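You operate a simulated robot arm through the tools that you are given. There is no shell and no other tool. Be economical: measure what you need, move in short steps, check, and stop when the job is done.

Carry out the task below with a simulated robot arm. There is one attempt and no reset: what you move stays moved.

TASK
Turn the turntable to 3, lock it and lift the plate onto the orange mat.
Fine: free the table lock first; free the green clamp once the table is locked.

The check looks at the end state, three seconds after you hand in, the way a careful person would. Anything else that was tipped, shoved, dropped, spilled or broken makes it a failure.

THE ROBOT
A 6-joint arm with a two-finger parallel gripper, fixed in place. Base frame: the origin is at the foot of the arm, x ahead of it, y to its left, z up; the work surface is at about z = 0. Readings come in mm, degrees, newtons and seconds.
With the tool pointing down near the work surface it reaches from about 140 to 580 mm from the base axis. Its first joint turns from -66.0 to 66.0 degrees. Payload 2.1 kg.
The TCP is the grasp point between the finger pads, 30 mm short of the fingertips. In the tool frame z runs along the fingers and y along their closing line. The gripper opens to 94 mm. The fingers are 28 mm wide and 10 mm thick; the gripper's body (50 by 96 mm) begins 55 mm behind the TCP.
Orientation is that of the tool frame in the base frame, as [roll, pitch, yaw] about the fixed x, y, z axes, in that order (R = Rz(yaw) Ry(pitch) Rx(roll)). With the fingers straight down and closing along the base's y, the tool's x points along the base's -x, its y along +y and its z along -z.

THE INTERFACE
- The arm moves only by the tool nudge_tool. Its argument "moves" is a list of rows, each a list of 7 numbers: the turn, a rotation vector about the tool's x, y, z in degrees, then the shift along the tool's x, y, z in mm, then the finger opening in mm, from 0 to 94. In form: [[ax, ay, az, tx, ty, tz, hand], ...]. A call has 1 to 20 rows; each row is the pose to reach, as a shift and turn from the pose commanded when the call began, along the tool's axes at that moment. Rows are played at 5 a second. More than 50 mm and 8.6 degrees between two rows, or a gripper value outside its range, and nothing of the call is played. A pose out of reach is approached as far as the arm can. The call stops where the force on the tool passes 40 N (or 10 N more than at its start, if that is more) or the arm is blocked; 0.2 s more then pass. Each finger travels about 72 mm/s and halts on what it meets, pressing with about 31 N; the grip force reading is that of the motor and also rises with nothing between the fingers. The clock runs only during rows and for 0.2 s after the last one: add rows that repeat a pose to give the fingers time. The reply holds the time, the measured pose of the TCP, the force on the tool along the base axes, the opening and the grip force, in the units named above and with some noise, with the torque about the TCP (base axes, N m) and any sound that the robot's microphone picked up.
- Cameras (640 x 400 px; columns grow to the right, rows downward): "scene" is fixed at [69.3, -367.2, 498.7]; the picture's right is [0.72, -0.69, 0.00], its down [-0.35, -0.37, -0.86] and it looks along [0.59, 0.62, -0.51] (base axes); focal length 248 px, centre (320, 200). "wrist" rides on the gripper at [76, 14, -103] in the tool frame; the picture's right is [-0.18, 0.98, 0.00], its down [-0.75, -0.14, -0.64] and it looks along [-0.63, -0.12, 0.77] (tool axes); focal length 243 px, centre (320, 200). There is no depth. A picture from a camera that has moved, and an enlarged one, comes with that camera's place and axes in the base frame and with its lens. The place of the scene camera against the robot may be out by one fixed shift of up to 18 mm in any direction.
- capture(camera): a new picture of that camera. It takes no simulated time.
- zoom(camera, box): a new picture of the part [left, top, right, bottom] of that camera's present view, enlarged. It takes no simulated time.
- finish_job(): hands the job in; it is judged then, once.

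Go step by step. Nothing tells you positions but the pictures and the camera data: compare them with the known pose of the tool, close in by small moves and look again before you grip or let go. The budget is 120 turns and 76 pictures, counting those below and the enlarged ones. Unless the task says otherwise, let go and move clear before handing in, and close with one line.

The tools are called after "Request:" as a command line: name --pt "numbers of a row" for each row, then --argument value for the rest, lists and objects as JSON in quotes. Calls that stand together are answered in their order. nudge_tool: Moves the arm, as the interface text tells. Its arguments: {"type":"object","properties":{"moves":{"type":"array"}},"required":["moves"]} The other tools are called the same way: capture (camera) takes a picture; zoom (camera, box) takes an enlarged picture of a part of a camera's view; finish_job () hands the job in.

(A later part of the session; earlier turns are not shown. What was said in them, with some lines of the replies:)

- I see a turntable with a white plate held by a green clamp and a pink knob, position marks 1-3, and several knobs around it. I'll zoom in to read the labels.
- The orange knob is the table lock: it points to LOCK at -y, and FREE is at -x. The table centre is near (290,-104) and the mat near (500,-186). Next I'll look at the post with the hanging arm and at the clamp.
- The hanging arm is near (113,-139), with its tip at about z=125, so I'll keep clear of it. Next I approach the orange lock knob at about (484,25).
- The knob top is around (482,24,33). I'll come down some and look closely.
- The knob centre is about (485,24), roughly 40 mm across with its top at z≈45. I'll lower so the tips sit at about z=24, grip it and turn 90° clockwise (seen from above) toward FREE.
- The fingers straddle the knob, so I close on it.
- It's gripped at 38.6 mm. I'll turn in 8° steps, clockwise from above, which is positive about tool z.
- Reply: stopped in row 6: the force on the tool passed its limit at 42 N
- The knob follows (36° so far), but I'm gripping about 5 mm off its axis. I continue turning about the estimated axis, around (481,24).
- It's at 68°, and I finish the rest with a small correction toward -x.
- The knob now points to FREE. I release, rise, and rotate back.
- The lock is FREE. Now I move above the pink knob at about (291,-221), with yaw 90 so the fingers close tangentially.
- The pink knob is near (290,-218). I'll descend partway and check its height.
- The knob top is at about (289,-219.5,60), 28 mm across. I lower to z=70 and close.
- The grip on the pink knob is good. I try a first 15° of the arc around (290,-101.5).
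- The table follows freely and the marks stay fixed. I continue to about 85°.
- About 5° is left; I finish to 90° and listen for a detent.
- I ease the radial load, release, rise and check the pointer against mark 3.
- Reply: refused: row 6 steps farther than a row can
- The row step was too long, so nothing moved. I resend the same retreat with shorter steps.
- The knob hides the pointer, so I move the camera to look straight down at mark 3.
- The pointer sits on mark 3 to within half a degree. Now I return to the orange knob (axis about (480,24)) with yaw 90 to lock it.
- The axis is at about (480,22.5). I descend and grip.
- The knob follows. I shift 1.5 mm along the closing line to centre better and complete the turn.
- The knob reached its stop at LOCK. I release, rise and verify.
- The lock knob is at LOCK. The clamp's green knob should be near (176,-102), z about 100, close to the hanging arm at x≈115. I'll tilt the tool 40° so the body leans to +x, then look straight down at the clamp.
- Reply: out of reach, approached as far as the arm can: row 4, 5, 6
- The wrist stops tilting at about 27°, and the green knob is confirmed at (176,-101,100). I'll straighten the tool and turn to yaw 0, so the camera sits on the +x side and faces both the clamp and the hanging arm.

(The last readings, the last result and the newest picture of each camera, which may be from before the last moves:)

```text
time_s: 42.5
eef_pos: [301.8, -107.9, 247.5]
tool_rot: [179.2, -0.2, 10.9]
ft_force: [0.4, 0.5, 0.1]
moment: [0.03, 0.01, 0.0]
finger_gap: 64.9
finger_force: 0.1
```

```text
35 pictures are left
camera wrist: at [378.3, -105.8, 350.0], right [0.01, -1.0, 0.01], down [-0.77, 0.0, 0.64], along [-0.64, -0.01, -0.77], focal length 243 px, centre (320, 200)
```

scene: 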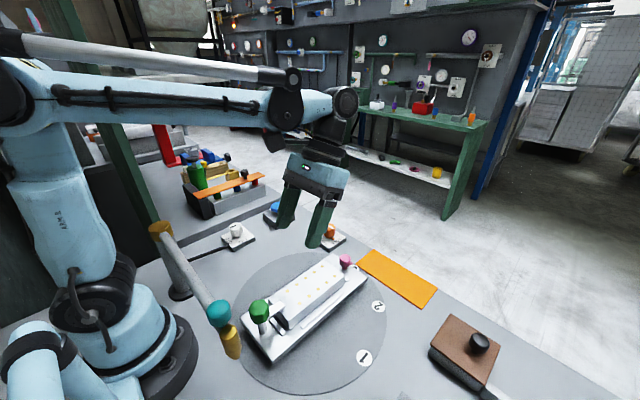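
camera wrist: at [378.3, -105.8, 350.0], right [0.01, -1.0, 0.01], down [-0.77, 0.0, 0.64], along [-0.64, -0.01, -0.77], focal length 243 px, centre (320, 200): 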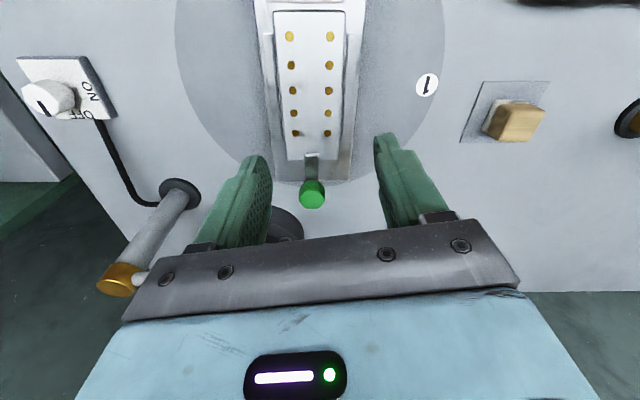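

Yaw 0 is reachable. To locate the hanging arm, I raise the tool and shift toward -x for a look down between the fingers.

Request:
nudge_tool --pt "0 0 4 0 0 -50 90" --pt "0 0 8 0 0 -100 90" --pt "0 0 10.9 0 0 -150 90" --pt "0 0 10.9 -40 0 -155 90" --pt "0 0 10.9 -80 12 -155 90" --pt "0 0 10.9 -100 20 -155 90" --pt "0 0 10.9 -100 20 -155 90"

Request:
capture --camera "wrist"

```text
time_s: 44.1
eef_pos: [204.3, -143.6, 401.9]
tool_rot: [179.2, -0.3, 0.1]
ft_force: [0.6, -0.2, 0.2]
moment: [-0.02, -0.04, -0.02]
finger_gap: 90.2
finger_force: 0.0
```

```text
34 pictures are left
camera wrist: at [281.1, -156.1, 505.1], right [-0.18, -0.98, 0.01], down [-0.76, 0.15, 0.64], along [-0.63, 0.11, -0.77], focal length 243 px, centre (320, 200)
```

wrist: 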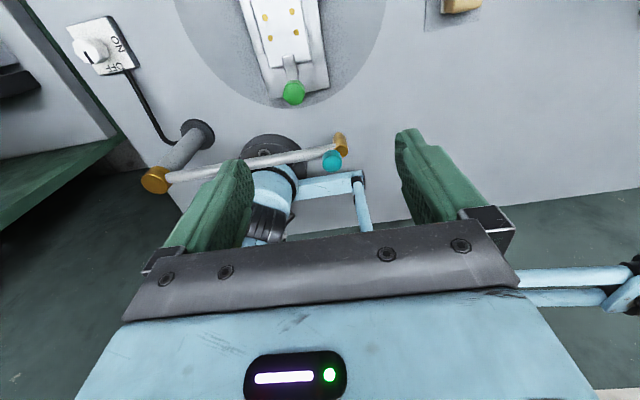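

The hanging rod lies at x≈112, z≈205 from y=129 to -143, with the teal end at about (111,-143,210). At yaw near 0 the gripper body clears it. I descend toward the clamp, staying on the +x side.

Request:
nudge_tool --pt "0.8 0 0 0 -15 40 80" --pt "0.8 0 0 0 -30 80 80" --pt "0.8 0 0 0 -42 120 80" --pt "0.8 0 0 -5 -42 160 80" --pt "0.8 0 0 -15 -42 190 80" --pt "0.8 0 0 -24 -42 215 80" --pt "0.8 0 0 -24 -42 215 80"

Request:
capture --camera "wrist"

Request:
zoom --camera "scene" --box '[150, 160, 390, 380]'

```text
time_s: 45.8
eef_pos: [181.8, -105.4, 185.4]
tool_rot: [-180.0, -0.3, 0.2]
ft_force: [-0.3, 0.3, 0.4]
moment: [0.01, -0.02, 0.02]
finger_gap: 80.0
finger_force: 0.1
```

```text
33 pictures are left
camera wrist: at [258.4, -119.1, 288.6], right [-0.18, -0.98, 0.0], down [-0.76, 0.14, 0.64], along [-0.63, 0.12, -0.77], focal length 243 px, centre (320, 200)
```

wrist: 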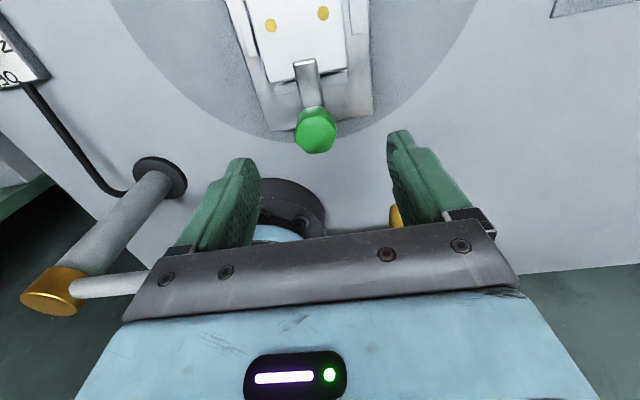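

```text
1.82 times, centred on (270, 270) of scene
camera zoom: at [69.3, -367.2, 498.7], right [0.72, -0.69, 0.0], down [-0.35, -0.37, -0.86], along [0.59, 0.62, -0.51], focal length 451 px, centre (411, 73)
```

zoom: 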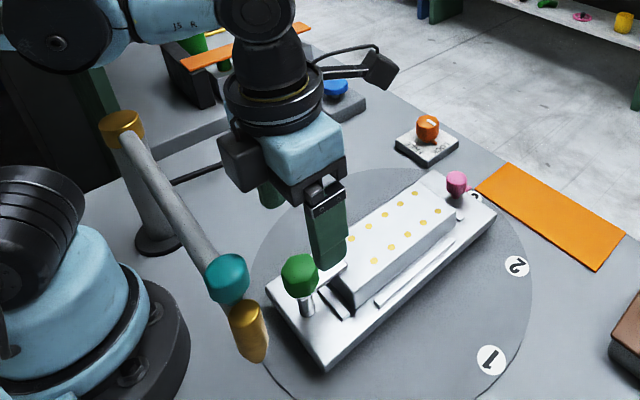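

There's a box on the gripper's back side too, so I'll lean about 12° away from the rod. I check the knob's flats first.

Request:
zoom --camera "wrist" --box '[270, 50, 370, 160]'

```text
3.64 times, centred on (320, 105) of wrist
camera zoom: at [258.4, -119.1, 288.6], right [-0.18, -0.98, 0.0], down [-0.76, 0.14, 0.64], along [-0.63, 0.12, -0.77], focal length 882 px, centre (320, 546)
```

zoom: 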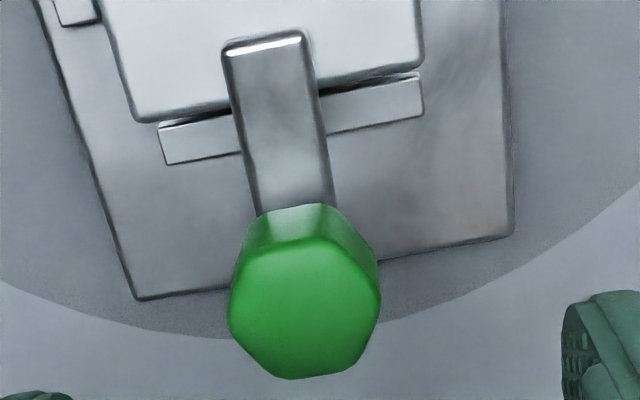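

The hex has flats facing ±x and ±60°, so yaw -30 grips flat to flat. I turn to yaw -30 first.

Request:
nudge_tool --pt "0 0 8 0 0 0 75" --pt "0 0 16 0 0 0 75" --pt "0 0 24 0 0 0 75" --pt "0 0 30 0 0 0 75" --pt "0 0 30 0 0 0 75"

Request:
nudge_tool --pt "0 -6 0 0 0 0 75" --pt "0 -12 0 0 0 0 75" --pt "0 -12 0 0 0 0 75"

Request:
capture --camera "wrist"

```text
time_s: 47.0
eef_pos: [167.5, -126.6, 185.1]
tool_rot: [-179.7, -0.2, -29.8]
ft_force: [-0.3, -0.1, -0.2]
moment: [0.0, -0.01, -0.02]
finger_gap: 74.8
finger_force: 0.0
out of reach, approached as far as the arm can: row 3, 4, 5
```

```text
time_s: 47.8
eef_pos: [165.6, -128.5, 185.8]
tool_rot: [-179.6, 11.8, -29.5]
ft_force: [0.1, 0.5, 0.6]
moment: [0.0, -0.04, -0.01]
finger_gap: 74.9
finger_force: 0.1
out of reach, approached as far as the arm can: row 2, 3
```

```text
30 pictures are left
camera wrist: at [241.3, -189.5, 271.0], right [-0.64, -0.77, 0.03], down [-0.46, 0.42, 0.78], along [-0.61, 0.49, -0.62], focal length 243 px, centre (320, 200)
```

wrist: 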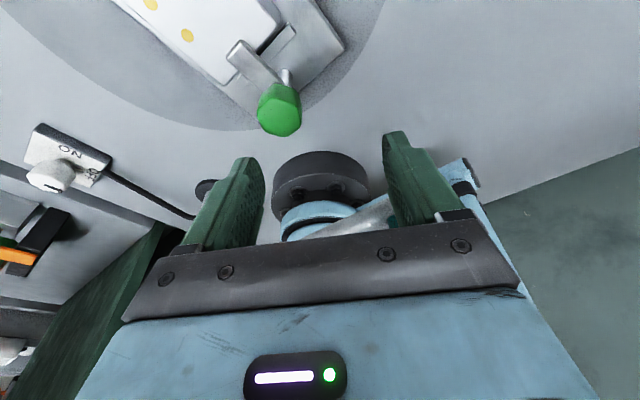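

J6 hits its limit near yaw -22 and the arm drifted, though nothing was touched. I back off to yaw -16 over the knob, where the usable range is CCW from there.

Request:
nudge_tool --pt "-1.4 0 -6.5 -1 -10 -2 75" --pt "-2.7 0 -13 -2.1 -20 -4 75" --pt "-2.7 0 -13 -2.1 -30.4 -5 75" --pt "-2.7 0 -13 -2.1 -30.4 -5 75"

```text
time_s: 48.8
eef_pos: [180.3, -102.9, 192.2]
tool_rot: [-179.8, 11.7, -16.4]
ft_force: [-0.4, 0.7, -0.4]
moment: [-0.03, 0.01, 0.0]
finger_gap: 75.2
finger_force: 0.1
```

Request:
nudge_tool --pt "0 -5 0 0 0 0 75" --pt "0 -9 0 0 0 0 75" --pt "0 -9 0 0 0 0 75"

Request:
capture --camera "wrist"

Request:
zoom --camera "scene" --box '[150, 160, 390, 380]'

```text
time_s: 49.5
eef_pos: [179.6, -103.6, 191.7]
tool_rot: [-179.8, 20.7, -16.5]
ft_force: [0.2, -0.2, 0.3]
moment: [0.0, -0.02, 0.04]
finger_gap: 75.1
finger_force: 0.1
```

```text
29 pictures are left
camera wrist: at [278.8, -147.4, 260.5], right [-0.44, -0.89, 0.06], down [-0.42, 0.27, 0.87], along [-0.79, 0.36, -0.49], focal length 243 px, centre (320, 200)
```

wrist: 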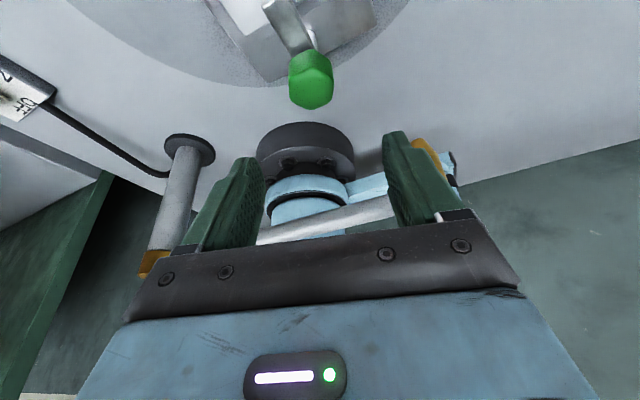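

```text
1.82 times, centred on (270, 270) of scene
camera zoom: at [69.3, -367.2, 498.7], right [0.72, -0.69, 0.0], down [-0.35, -0.37, -0.86], along [0.59, 0.62, -0.51], focal length 451 px, centre (411, 73)
```

zoom: 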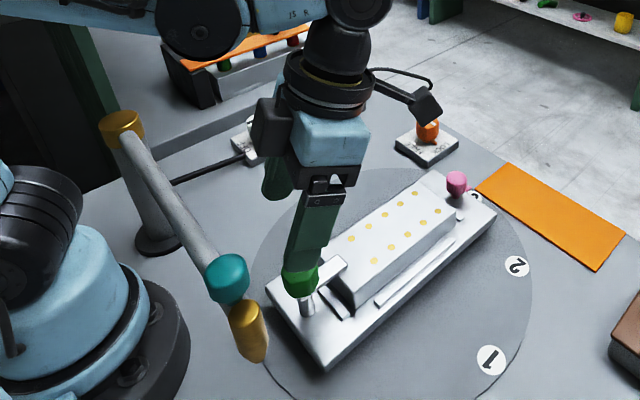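

The lean works and gives good clearance. I descend with the fingers around the green knob to TCP about (183,-103,112).

Request:
nudge_tool --pt "0 0 0 11 -1 26 75" --pt "0 0 0 22 -2 52 75" --pt "0 0 0 31 -2 73.4 75" --pt "0 0 0 31 -2 73.4 75"

Request:
zoom --camera "wrist" --box '[220, 60, 420, 220]'

Request:
zoom --camera "scene" --box '[190, 240, 310, 360]'

```text
time_s: 50.5
eef_pos: [184.0, -101.5, 111.8]
tool_rot: [-179.8, 20.7, -16.4]
ft_force: [0.3, 0.3, -1.0]
moment: [-0.01, -0.01, -0.02]
finger_gap: 74.9
finger_force: 0.0
```

```text
2.50 times, centred on (320, 140) of wrist
camera zoom: at [282.6, -145.4, 180.4], right [-0.44, -0.89, 0.06], down [-0.42, 0.27, 0.87], along [-0.79, 0.36, -0.49], focal length 606 px, centre (320, 350)
```

zoom: 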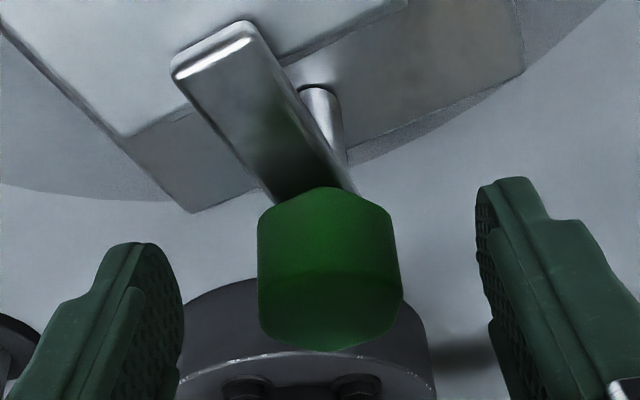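

```text
3.33 times, centred on (250, 300) of scene
camera zoom: at [69.3, -367.2, 498.7], right [0.72, -0.69, 0.0], down [-0.35, -0.37, -0.86], along [0.59, 0.62, -0.51], focal length 828 px, centre (553, -133)
```

zoom: 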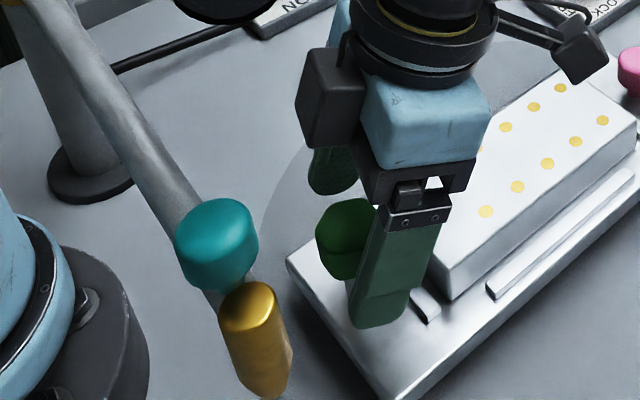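

The post is directly under the knob and the fingers are centred. I close.

Request:
nudge_tool --pt "0 0 0 0 0 0 58" --pt "0 0 0 0 0 0 44" --pt "0 0 0 0 0 0 32" --pt "0 0 0 0 0 0 28" --pt "0 0 0 0 0 0 28"

Request:
zoom --camera "wrist" --box '[220, 60, 420, 220]'

```text
time_s: 51.8
eef_pos: [183.1, -100.4, 111.8]
tool_rot: [-179.9, 20.7, -16.6]
ft_force: [-4.4, -9.7, -1.7]
moment: [-0.19, 0.1, 0.09]
finger_gap: 34.3
finger_force: 5.1
```

```text
2.50 times, centred on (320, 140) of wrist
camera zoom: at [282.4, -145.7, 180.6], right [-0.45, -0.89, 0.06], down [-0.42, 0.27, 0.87], along [-0.79, 0.36, -0.49], focal length 606 px, centre (320, 350)
```

zoom: 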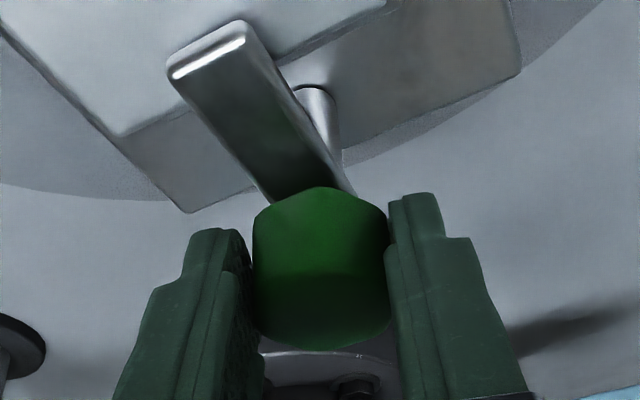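

The grip is forming. I start turning counter-clockwise about the vertical, 24° first, to test the direction.

Request:
nudge_tool --pt "0 0 0 0 0 0 28" --pt "0 0 0 0 0 0 28" --pt "-2.82 0 -7.48 -0.1 -1.0 0 28" --pt "-5.65 0 -14.96 -0.3 -2.0 0.1 28" --pt "-8.47 0 -22.4 -0.6 -3.0 0.2 28"

Request:
zoom --camera "wrist" --box '[220, 60, 420, 220]'

```text
time_s: 53.0
eef_pos: [183.4, -97.5, 111.6]
tool_rot: [-179.7, 20.5, 7.8]
ft_force: [2.4, 5.3, -0.8]
moment: [-0.01, 0.01, -0.27]
finger_gap: 33.5
finger_force: 35.2
```

```text
2.50 times, centred on (320, 140) of wrist
camera zoom: at [292.2, -98.1, 181.0], right [-0.04, -1.0, 0.06], down [-0.49, 0.07, 0.87], along [-0.87, 0.01, -0.5], focal length 606 px, centre (320, 350)
```

zoom: 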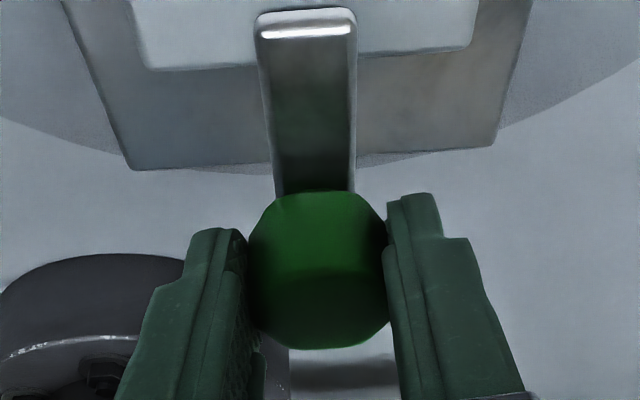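

The fingers slipped around the hex and the strap did not move. I open, go to yaw 30 to seat on the flats, and try again, clockwise this time.

Request:
nudge_tool --pt "0 0 0 0 0 0 50" --pt "0 0 0 0 0 0 66" --pt "-2.82 0 -7.48 -1.5 -1.0 -3.7 66" --pt "-5.65 0 -14.96 -1.7 -2.0 -3.6 66" --pt "-7.8 0 -20.7 -1.9 -2.8 -3.5 66" --pt "-7.8 0 -20.7 -1.9 -2.8 -3.5 66"

Request:
zoom --camera "wrist" --box '[220, 60, 420, 220]'

Request:
zoom --camera "scene" --box '[190, 240, 310, 360]'

```text
time_s: 54.4
eef_pos: [182.4, -95.6, 115.7]
tool_rot: [-179.9, 20.6, 29.7]
ft_force: [-0.4, -0.2, -0.7]
moment: [0.01, 0.0, 0.01]
finger_gap: 66.0
finger_force: 0.0
```

```text
2.50 times, centred on (320, 140) of wrist
camera zoom: at [282.9, -55.2, 185.1], right [0.34, -0.94, 0.06], down [-0.49, -0.12, 0.87], along [-0.81, -0.32, -0.5], focal length 606 px, centre (320, 350)
```

zoom: 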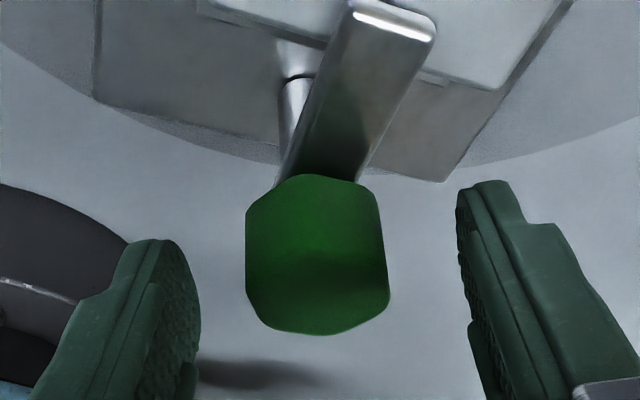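

```text
3.33 times, centred on (250, 300) of scene
camera zoom: at [69.3, -367.2, 498.7], right [0.72, -0.69, 0.0], down [-0.35, -0.37, -0.86], along [0.59, 0.62, -0.51], focal length 828 px, centre (553, -133)
```

zoom: 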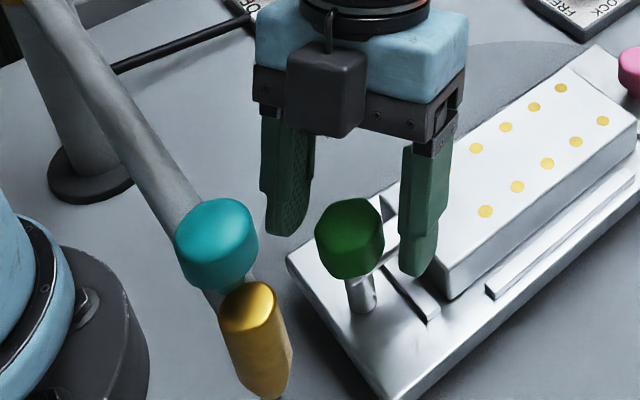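

The view confirms the fingers line up with flats. I close, then try a clockwise turn.

Request:
nudge_tool --pt "0 0 0 0.9 0 2.5 50" --pt "0 0 0 0.9 0 2.5 36" --pt "0 0 0 0.9 0 2.5 28" --pt "0 0 0 0.9 0 2.5 26" --pt "0 0 0 0.9 0 2.5 26" --pt "2.82 0 7.48 0.9 1 2.5 26" --pt "5.65 0 14.96 0.6 2.0 2.6 26" --pt "8.47 0 22.4 0.3 3 2.7 26"

Request:
zoom --camera "wrist" --box '[220, 60, 420, 220]'

```text
time_s: 56.1
eef_pos: [183.6, -98.4, 113.5]
tool_rot: [-179.9, 20.7, 5.5]
ft_force: [-11.8, -2.4, 3.3]
moment: [0.06, -0.34, 0.01]
finger_gap: 33.3
finger_force: 44.9
```

```text
2.50 times, centred on (320, 140) of wrist
camera zoom: at [291.6, -102.9, 182.2], right [-0.08, -0.99, 0.06], down [-0.49, 0.09, 0.87], along [-0.87, 0.04, -0.49], focal length 606 px, centre (320, 350)
```

zoom: 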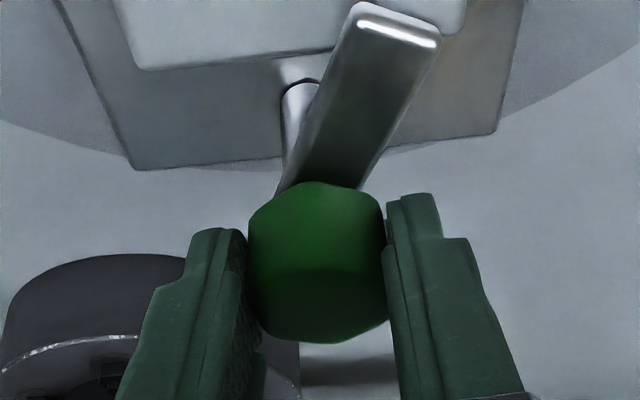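

The strap swings clockwise. I continue to yaw -15.

Request:
nudge_tool --pt "2.82 0 7.48 0 1 0 26" --pt "5.65 0 14.96 -0.3 2.0 0.1 26" --pt "7.2 0 19.1 -0.5 2.6 0.2 26" --pt "7.2 0 19.1 -0.5 2.6 0.2 26"

Request:
nudge_tool --pt "0 0 0 0 0 0 45" --pt "0 0 0 0 0 0 66" --pt "0 0 0 -1.4 0 -3.7 66" --pt "-2.82 0 -7.48 -1.5 -1.0 -3.7 66" --pt "-5.65 0 -14.96 -1.7 -2.0 -3.6 66" --pt "-8.47 0 -22.4 -2 -3.0 -3.5 66" --pt "-11.3 0 -29.9 -2.4 -3.9 -3.3 66" --pt "-14.1 0 -37.4 -3 -4.76 -3.1 66" --pt "-16.9 0 -44.9 -3.7 -5.5 -2.8 66" --pt "-19.8 0 -52.4 -4.4 -6.1 -2.5 66" --pt "-21 0 -56 -4.7 -6.4 -2.3 66" --pt "-21 0 -56 -4.7 -6.4 -2.3 66"

Request:
zoom --camera "wrist" --box '[220, 60, 420, 220]'

Request:
zoom --camera "scene" --box '[190, 240, 310, 360]'

```text
time_s: 57.1
eef_pos: [183.0, -101.5, 113.4]
tool_rot: [-179.9, 20.8, -14.9]
ft_force: [-13.9, -4.1, 1.6]
moment: [-0.49, 0.25, 0.03]
finger_gap: 33.4
finger_force: 45.2
```

```text
time_s: 59.8
eef_pos: [180.9, -93.2, 117.0]
tool_rot: [-179.8, 20.5, 45.3]
ft_force: [-0.4, 0.2, 0.4]
moment: [0.0, 0.01, 0.01]
finger_gap: 66.1
finger_force: 0.0
```

```text
2.50 times, centred on (320, 140) of wrist
camera zoom: at [267.3, -28.1, 186.6], right [0.57, -0.82, 0.06], down [-0.44, -0.24, 0.87], along [-0.69, -0.52, -0.5], focal length 606 px, centre (320, 350)
```

zoom: 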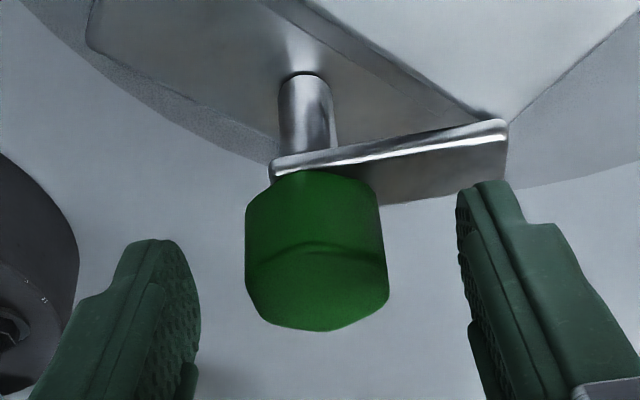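

```text
3.33 times, centred on (250, 300) of scene
camera zoom: at [69.3, -367.2, 498.7], right [0.72, -0.69, 0.0], down [-0.35, -0.37, -0.86], along [0.59, 0.62, -0.51], focal length 828 px, centre (553, -133)
```

zoom: 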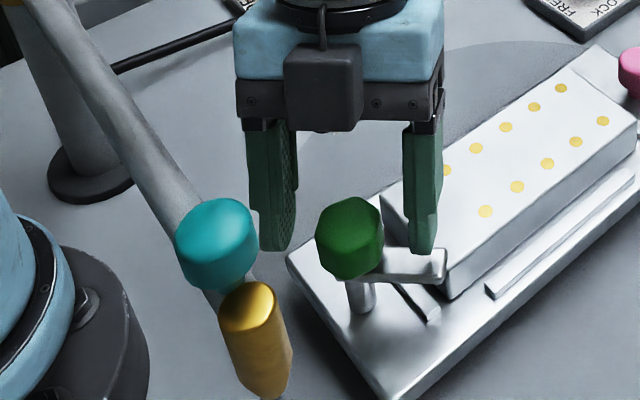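

The strap is 45° off. I regrip here at the same height, above the strap, and turn a further 45-50° clockwise.

Request:
nudge_tool --pt "0 0 0 0.4 0 1 50" --pt "0 0 0 0.4 0 1 36" --pt "0 0 0 0.4 0 1 28" --pt "0 0 0 0.4 0 1 26" --pt "0 0 0 0.4 0 1 26" --pt "2.82 0 7.48 0.4 1 1 26" --pt "5.65 0 14.96 0.1 2.0 1 26" --pt "8.47 0 22.4 -0.2 3 1.2 26" --pt "11.3 0 29.9 -0.6 3.9 1.4 26" --pt "14.1 0 37.4 -1.2 4.76 1.6 26" --pt "16.6 0 43.9 -1.8 5.4 1.8 26" --pt "16.6 0 43.9 -1.8 5.4 1.8 26"

Request:
zoom --camera "wrist" --box '[220, 60, 420, 220]'

```text
time_s: 62.4
eef_pos: [183.7, -99.4, 116.0]
tool_rot: [-179.7, 20.6, -2.0]
ft_force: [-9.3, -2.9, -17.0]
moment: [-0.78, 0.02, 0.27]
finger_gap: 33.3
finger_force: 44.7
```

```text
2.50 times, centred on (320, 140) of wrist
camera zoom: at [290.6, -117.8, 185.0], right [-0.21, -0.98, 0.06], down [-0.47, 0.15, 0.87], along [-0.86, 0.15, -0.49], focal length 606 px, centre (320, 350)
```

zoom: 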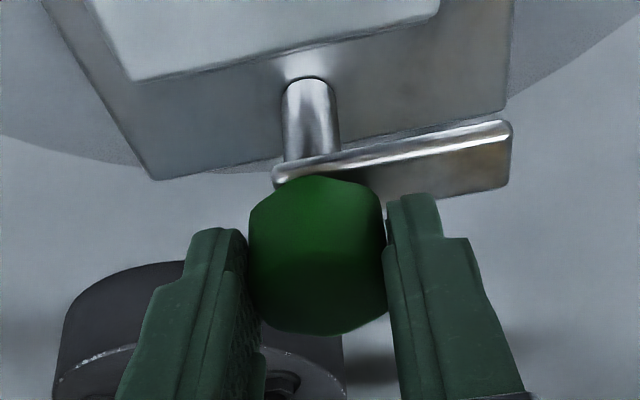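

The strap is now at 90°, fully off the plate. I release and retreat along the tool axis, away from the rod.

Request:
nudge_tool --pt "0 0 0 0 0 0 45" --pt "0 0 0 0 0 0 70" --pt "0 0 0 0 0 -40 80" --pt "0 0 0 0 0 -85 90" --pt "0 0 0 0 0 -120 90" --pt "0 7 0 30 0 -140 90" --pt "0 14 0 60 0 -145 90" --pt "0 20.6 0 80 0 -150 90" --pt "0 20.6 0 80 0 -150 90"

Request:
capture --camera "wrist"

Request:
zoom --camera "scene" --box '[190, 220, 390, 370]'

```text
time_s: 64.3
eef_pos: [312.9, -105.3, 228.5]
tool_rot: [-179.6, 0.0, -1.9]
ft_force: [0.5, 0.7, -1.1]
moment: [0.02, 0.03, -0.02]
finger_gap: 90.2
finger_force: 0.1
```

```text
17 pictures are left
camera wrist: at [387.6, -122.4, 330.9], right [-0.22, -0.98, -0.01], down [-0.75, 0.16, 0.64], along [-0.63, 0.14, -0.77], focal length 243 px, centre (320, 200)
```

wrist: 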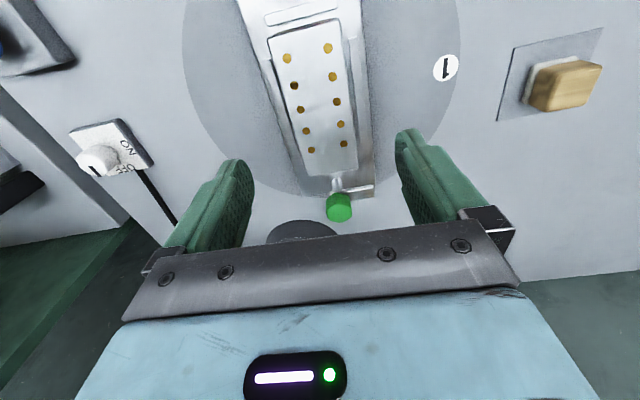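

```text
2.67 times, centred on (290, 295) of scene
camera zoom: at [69.3, -367.2, 498.7], right [0.72, -0.69, 0.0], down [-0.35, -0.37, -0.86], along [0.59, 0.62, -0.51], focal length 662 px, centre (400, -53)
```

zoom: 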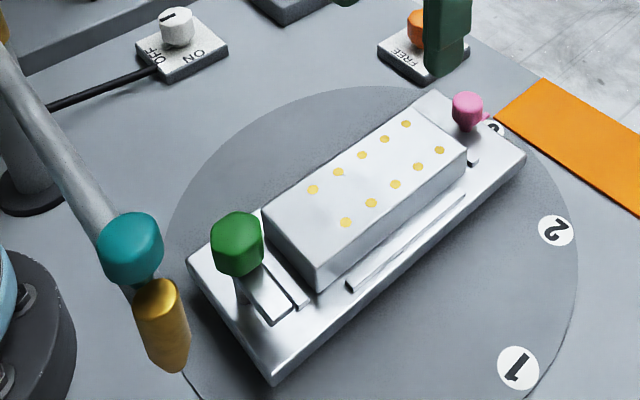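

The clamp is off the plate. The plate is about 70×157 mm, centred near (291,-100). I centre over it at z=120, opened fully.

Request:
nudge_tool --pt "-0.4 0 -1.9 -10 -2 40 94" --pt "-0.4 0 -1.9 -22 -4.6 80 94" --pt "-0.4 0 -1.9 -22 -4.6 108 94" --pt "-0.4 0 -1.9 -22 -4.6 108 94"

Request:
capture --camera "wrist"

Request:
zoom --camera "scene" --box '[240, 210, 380, 350]'

```text
time_s: 65.3
eef_pos: [288.9, -99.1, 120.5]
tool_rot: [180.0, 0.1, -0.1]
ft_force: [0.0, 0.4, 0.1]
moment: [0.0, -0.01, 0.02]
finger_gap: 93.9
finger_force: 0.1
```

```text
15 pictures are left
camera wrist: at [365.5, -113.0, 222.5], right [-0.18, -0.98, 0.0], down [-0.75, 0.14, 0.64], along [-0.63, 0.12, -0.77], focal length 243 px, centre (320, 200)
```

wrist: 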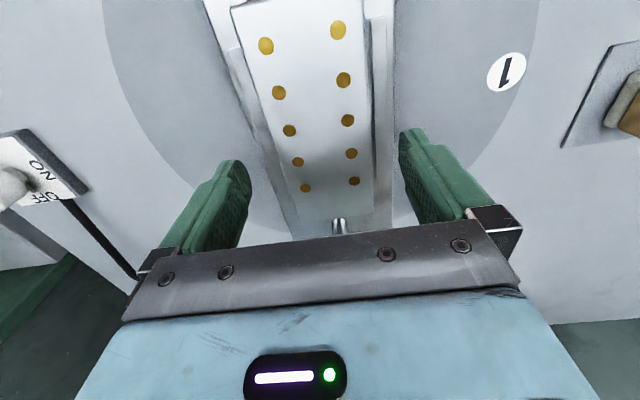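

```text
2.86 times, centred on (310, 280) of scene
camera zoom: at [69.3, -367.2, 498.7], right [0.72, -0.69, 0.0], down [-0.35, -0.37, -0.86], along [0.59, 0.62, -0.51], focal length 709 px, centre (349, -29)
```

zoom: 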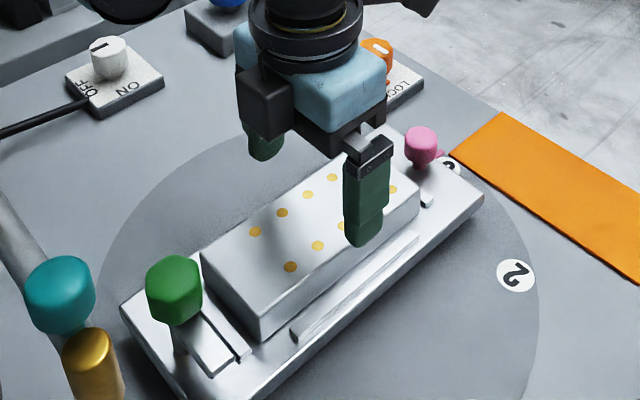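

The plate centre is at y≈-98. I lower to TCP z≈74 (tips ≈44, above the rails) and look before closing.

Request:
nudge_tool --pt "0 0 0 2 -1 20 94" --pt "0 0 0 2 -1 36 94" --pt "0 0 0 2 -1 46 94" --pt "0 0 0 2 -1 46 94"

Request:
zoom --camera "scene" --box '[270, 220, 370, 330]'

```text
time_s: 66.3
eef_pos: [291.3, -97.5, 73.9]
tool_rot: [179.8, 0.0, 0.0]
ft_force: [0.7, 0.2, 0.1]
moment: [0.01, -0.01, 0.0]
finger_gap: 94.1
finger_force: 0.1
```

```text
3.64 times, centred on (320, 275) of scene
camera zoom: at [69.3, -367.2, 498.7], right [0.72, -0.69, 0.0], down [-0.35, -0.37, -0.86], along [0.59, 0.62, -0.51], focal length 903 px, centre (320, -73)
```

zoom: 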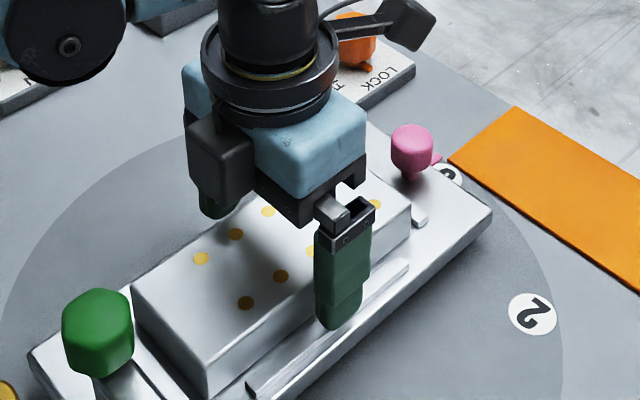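

Request:
nudge_tool --pt "0 0 0 0 0 2 85" --pt "0 0 0 0 0 2 75" --pt "0 0 0 0 0 2 65" --pt "0 0 0 0 0 2 60" --pt "0 0 0 0 0 2 60" --pt "0 0 0 0 0 2 60"

```text
time_s: 67.8
eef_pos: [290.2, -97.4, 72.9]
tool_rot: [180.0, 0.0, -0.1]
ft_force: [1.0, 0.8, -0.3]
moment: [-0.01, 0.03, 0.01]
finger_gap: 69.9
finger_force: 30.9
```

It's gripped at 69.9 mm. I lift a little and check.

Request:
nudge_tool --pt "0 0 0 0 0 0 55" --pt "0 0 0 0 0 -5 55" --pt "0 0 0 0 0 -12 55" --pt "0 0 0 0 0 -20 55" --pt "0 0 0 0 0 -20 55"

Request:
zoom --camera "scene" --box '[230, 220, 370, 360]'

```text
time_s: 69.0
eef_pos: [290.9, -96.8, 92.6]
tool_rot: [179.9, 0.1, -0.1]
ft_force: [-0.8, 0.1, -5.5]
moment: [-0.03, 0.0, -0.02]
finger_gap: 69.9
finger_force: 30.7
```

```text
2.86 times, centred on (300, 290) of scene
camera zoom: at [69.4, -367.2, 498.7], right [0.72, -0.69, 0.0], down [-0.35, -0.37, -0.86], along [0.59, 0.62, -0.51], focal length 709 px, centre (377, -57)
```

zoom: 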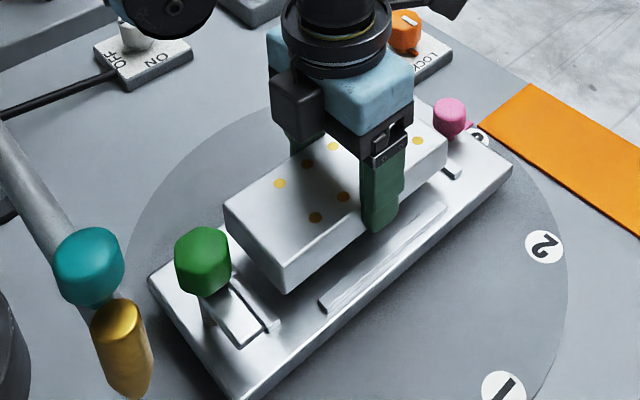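

The plate hangs level. Mat corners put its centre at (501.5,-182), x 461-542 and y -275 to -89. I raise and carry it there, turning CCW to yaw 90 so the long side lies along the mat.

Request:
nudge_tool --pt "0 0 0 0 0 -25 55" --pt "0 0 0 0 0 -50 55" --pt "0 0 0 0 0 -80 55" --pt "0 0 -4 15 3 -80 55" --pt "0 0 -10 35 8 -80 55" --pt "0 0 -16 55 15 -80 55" --pt "0 0 -22 70 22 -80 55" --pt "0 0 -28 85 29 -80 55" --pt "0 0 -34 100 36 -80 55" --pt "0 0 -40 115 43 -80 55" --pt "0 0 -46 130 50 -80 55" --pt "0 0 -52 145 56 -80 55" --pt "0 0 -58 158 62 -80 55" --pt "0 0 -64 170 68 -80 55" --pt "0 0 -70 182 73 -80 55" --pt "0 0 -76 192 78 -80 55" --pt "0 0 -82 202 82 -80 55" --pt "0 0 -88 208 84 -80 55" --pt "0 0 -90 210.6 85 -80 55" --pt "0 0 -90 210.6 85 -80 55"

Request:
capture --camera "wrist"

Request:
capture --camera "scene"

```text
time_s: 73.2
eef_pos: [501.7, -182.9, 171.7]
tool_rot: [-179.8, 0.1, 90.0]
ft_force: [-0.5, 0.2, -5.7]
moment: [0.03, -0.01, 0.01]
finger_gap: 69.9
finger_force: 31.3
```

```text
11 pictures are left
camera wrist: at [516.2, -106.4, 274.6], right [0.98, -0.18, 0.0], down [-0.14, -0.75, 0.64], along [-0.12, -0.63, -0.77], focal length 243 px, centre (320, 200)
```

wrist: 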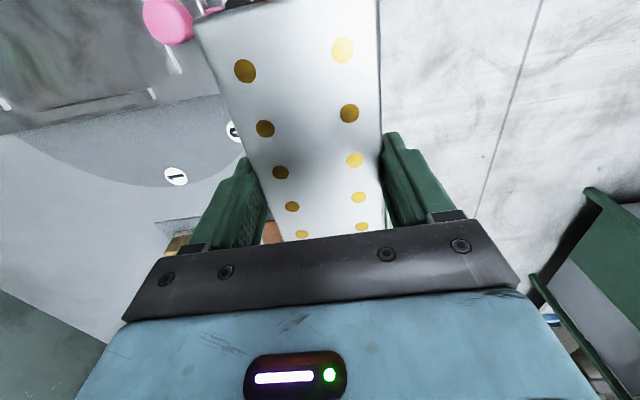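

```text
10 pictures are left
```

scene: 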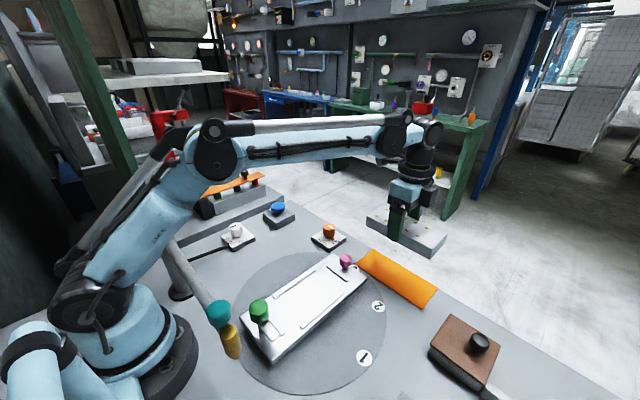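

I lower to just above the mat and check the alignment.

Request:
nudge_tool --pt "0 0 0 0 0 35 55" --pt "0 0 0 0 0 70 55" --pt "0 0 0 0 0 100 55" --pt "0 0 0 0 0 110 55" --pt "0 0 0 0 0 110 55"

Request:
zoom --camera "scene" --box '[330, 200, 470, 330]'

Request:
zoom --camera "wrist" --box '[160, 0, 440, 175]'

```text
time_s: 74.3
eef_pos: [502.1, -182.8, 60.5]
tool_rot: [-179.9, 0.0, 90.0]
ft_force: [-1.2, 0.0, -5.4]
moment: [0.0, 0.03, -0.01]
finger_gap: 70.0
finger_force: 30.7
```

```text
3.08 times, centred on (400, 265) of scene
camera zoom: at [69.4, -367.2, 498.7], right [0.72, -0.69, 0.0], down [-0.35, -0.37, -0.86], along [0.59, 0.62, -0.51], focal length 764 px, centre (74, 0)
```

zoom: 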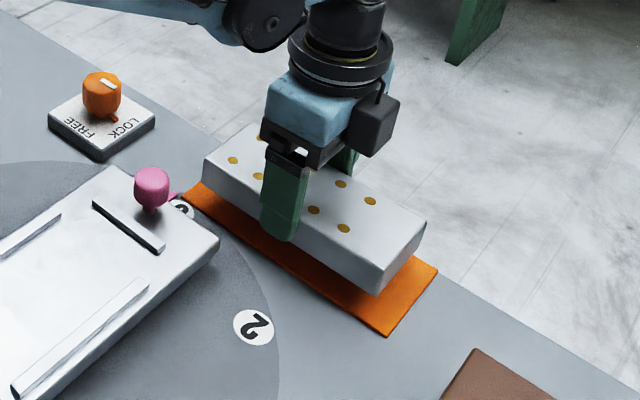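

```text
2.29 times, centred on (300, 88) of wrist
camera zoom: at [516.5, -106.3, 163.6], right [0.98, -0.18, 0.0], down [-0.14, -0.75, 0.64], along [-0.12, -0.63, -0.77], focal length 555 px, centre (366, 457)
```

zoom: 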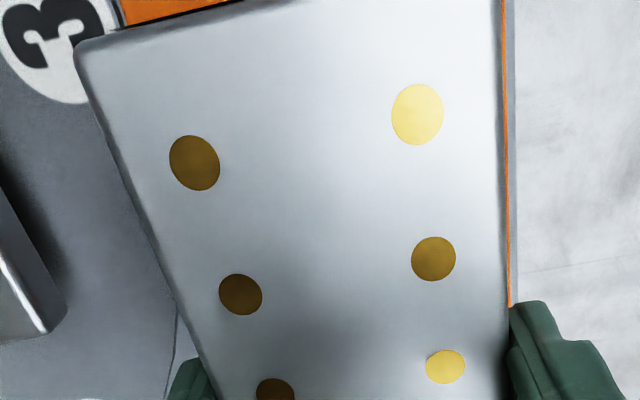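

Both edges have about 6-8 mm of mat to spare. I lower gently toward contact.

Request:
nudge_tool --pt "0 0 0 0 0 4 55" --pt "0 0 0 0 0 8 55" --pt "0 0 0 0 0 10 55" --pt "0 0 0 0 0 10 55"

Request:
zoom --camera "scene" --box '[360, 230, 450, 310]'

```text
time_s: 75.3
eef_pos: [501.1, -184.0, 51.4]
tool_rot: [-179.9, 0.1, 90.0]
ft_force: [0.1, 0.1, -4.4]
moment: [0.01, -0.01, 0.06]
finger_gap: 69.6
finger_force: 31.0
```

```text
5.00 times, centred on (405, 270) of scene
camera zoom: at [69.4, -367.2, 498.7], right [0.72, -0.69, 0.0], down [-0.35, -0.37, -0.86], along [0.59, 0.62, -0.51], focal length 1241 px, centre (-105, -150)
```

zoom: 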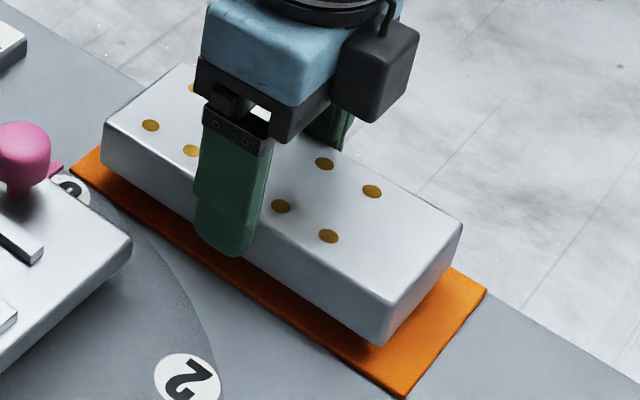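

Request:
nudge_tool --pt "0 0 0 0 0 2 55" --pt "0 0 0 0 0 4 55" --pt "0 0 0 0 0 6 55" --pt "0 0 0 0 0 8 55" --pt "0 0 0 0 0 8 55"

```text
time_s: 76.5
eef_pos: [500.9, -182.9, 43.6]
tool_rot: [-180.0, 0.1, 90.0]
ft_force: [-0.2, 0.8, -5.1]
moment: [-0.04, 0.02, -0.02]
finger_gap: 69.6
finger_force: 30.9
```

Request:
nudge_tool --pt "0 0 0 0 0 1 55" --pt "0 0 0 0 0 2 55" --pt "0 0 0 0 0 3 55" --pt "0 0 0 0 0 3 55"

Request:
zoom --camera "scene" --box '[360, 230, 450, 310]'

```text
time_s: 77.5
eef_pos: [501.4, -182.5, 41.1]
tool_rot: [-179.8, 0.1, 90.1]
ft_force: [-2.4, 0.3, 10.2]
moment: [0.15, -0.47, 0.05]
finger_gap: 69.4
finger_force: 30.7
```

```text
5.00 times, centred on (405, 270) of scene
camera zoom: at [69.3, -367.2, 498.7], right [0.72, -0.69, 0.0], down [-0.35, -0.37, -0.86], along [0.59, 0.62, -0.51], focal length 1241 px, centre (-105, -150)
```

zoom: 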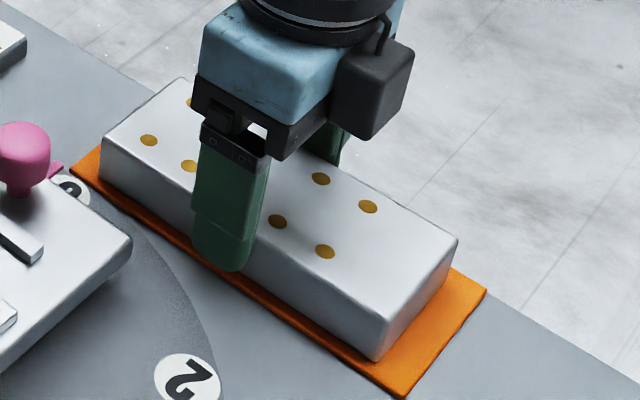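

It's in contact and wholly on the mat. I open and rise clear.

Request:
nudge_tool --pt "0 0 0 0 0 0 78" --pt "0 0 0 0 0 0 86" --pt "0 0 0 0 0 0 86" --pt "0 0 0 0 0 -30 86" --pt "0 0 0 0 0 -75 86" --pt "0 0 0 0 0 -120 86" --pt "0 0 0 40 0 -150 86" --pt "0 0 0 80 0 -180 86" --pt "0 0 0 80 0 -180 86"

Request:
zoom --camera "scene" --box '[200, 200, 460, 370]'

Request:
capture --camera "wrist"

```text
time_s: 79.5
eef_pos: [500.3, -101.6, 221.9]
tool_rot: [-179.9, 0.1, 90.0]
ft_force: [1.0, -0.5, 0.4]
moment: [0.0, -0.01, -0.01]
finger_gap: 85.8
finger_force: 0.1
```

```text
2.35 times, centred on (330, 285) of scene
camera zoom: at [69.3, -367.2, 498.7], right [0.72, -0.69, 0.0], down [-0.35, -0.37, -0.86], along [0.59, 0.62, -0.51], focal length 584 px, centre (296, 0)
```

zoom: 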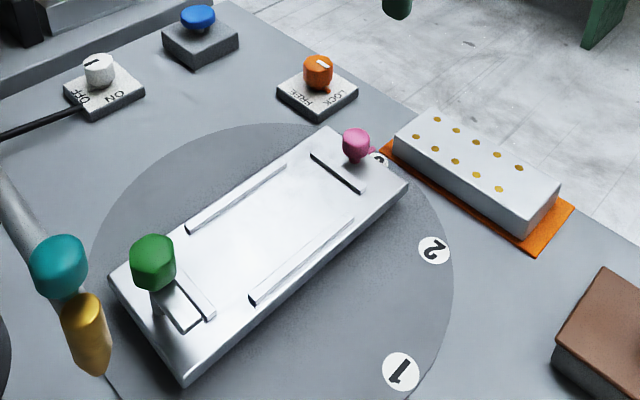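

```text
4 pictures are left
camera wrist: at [515.6, -24.9, 324.1], right [0.98, -0.18, 0.0], down [-0.14, -0.75, 0.64], along [-0.12, -0.63, -0.77], focal length 243 px, centre (320, 200)
```

wrist: 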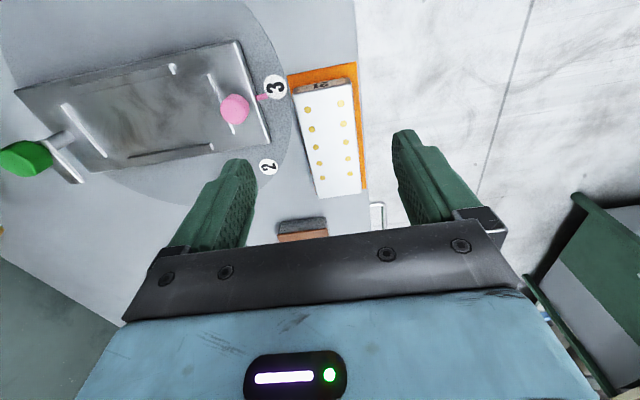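

The plate lies on the orange mat, the pointer is on 3, the knob is at LOCK, the clamp is swung open and the gripper is clear. I hand in.

Request:
finish_job

```text
The job is handed in.
```

I turned the table to 3 and locked it, then swung the green clamp open and set the plate on the orange mat; I saw nothing else disturbed, and the job is handed in.
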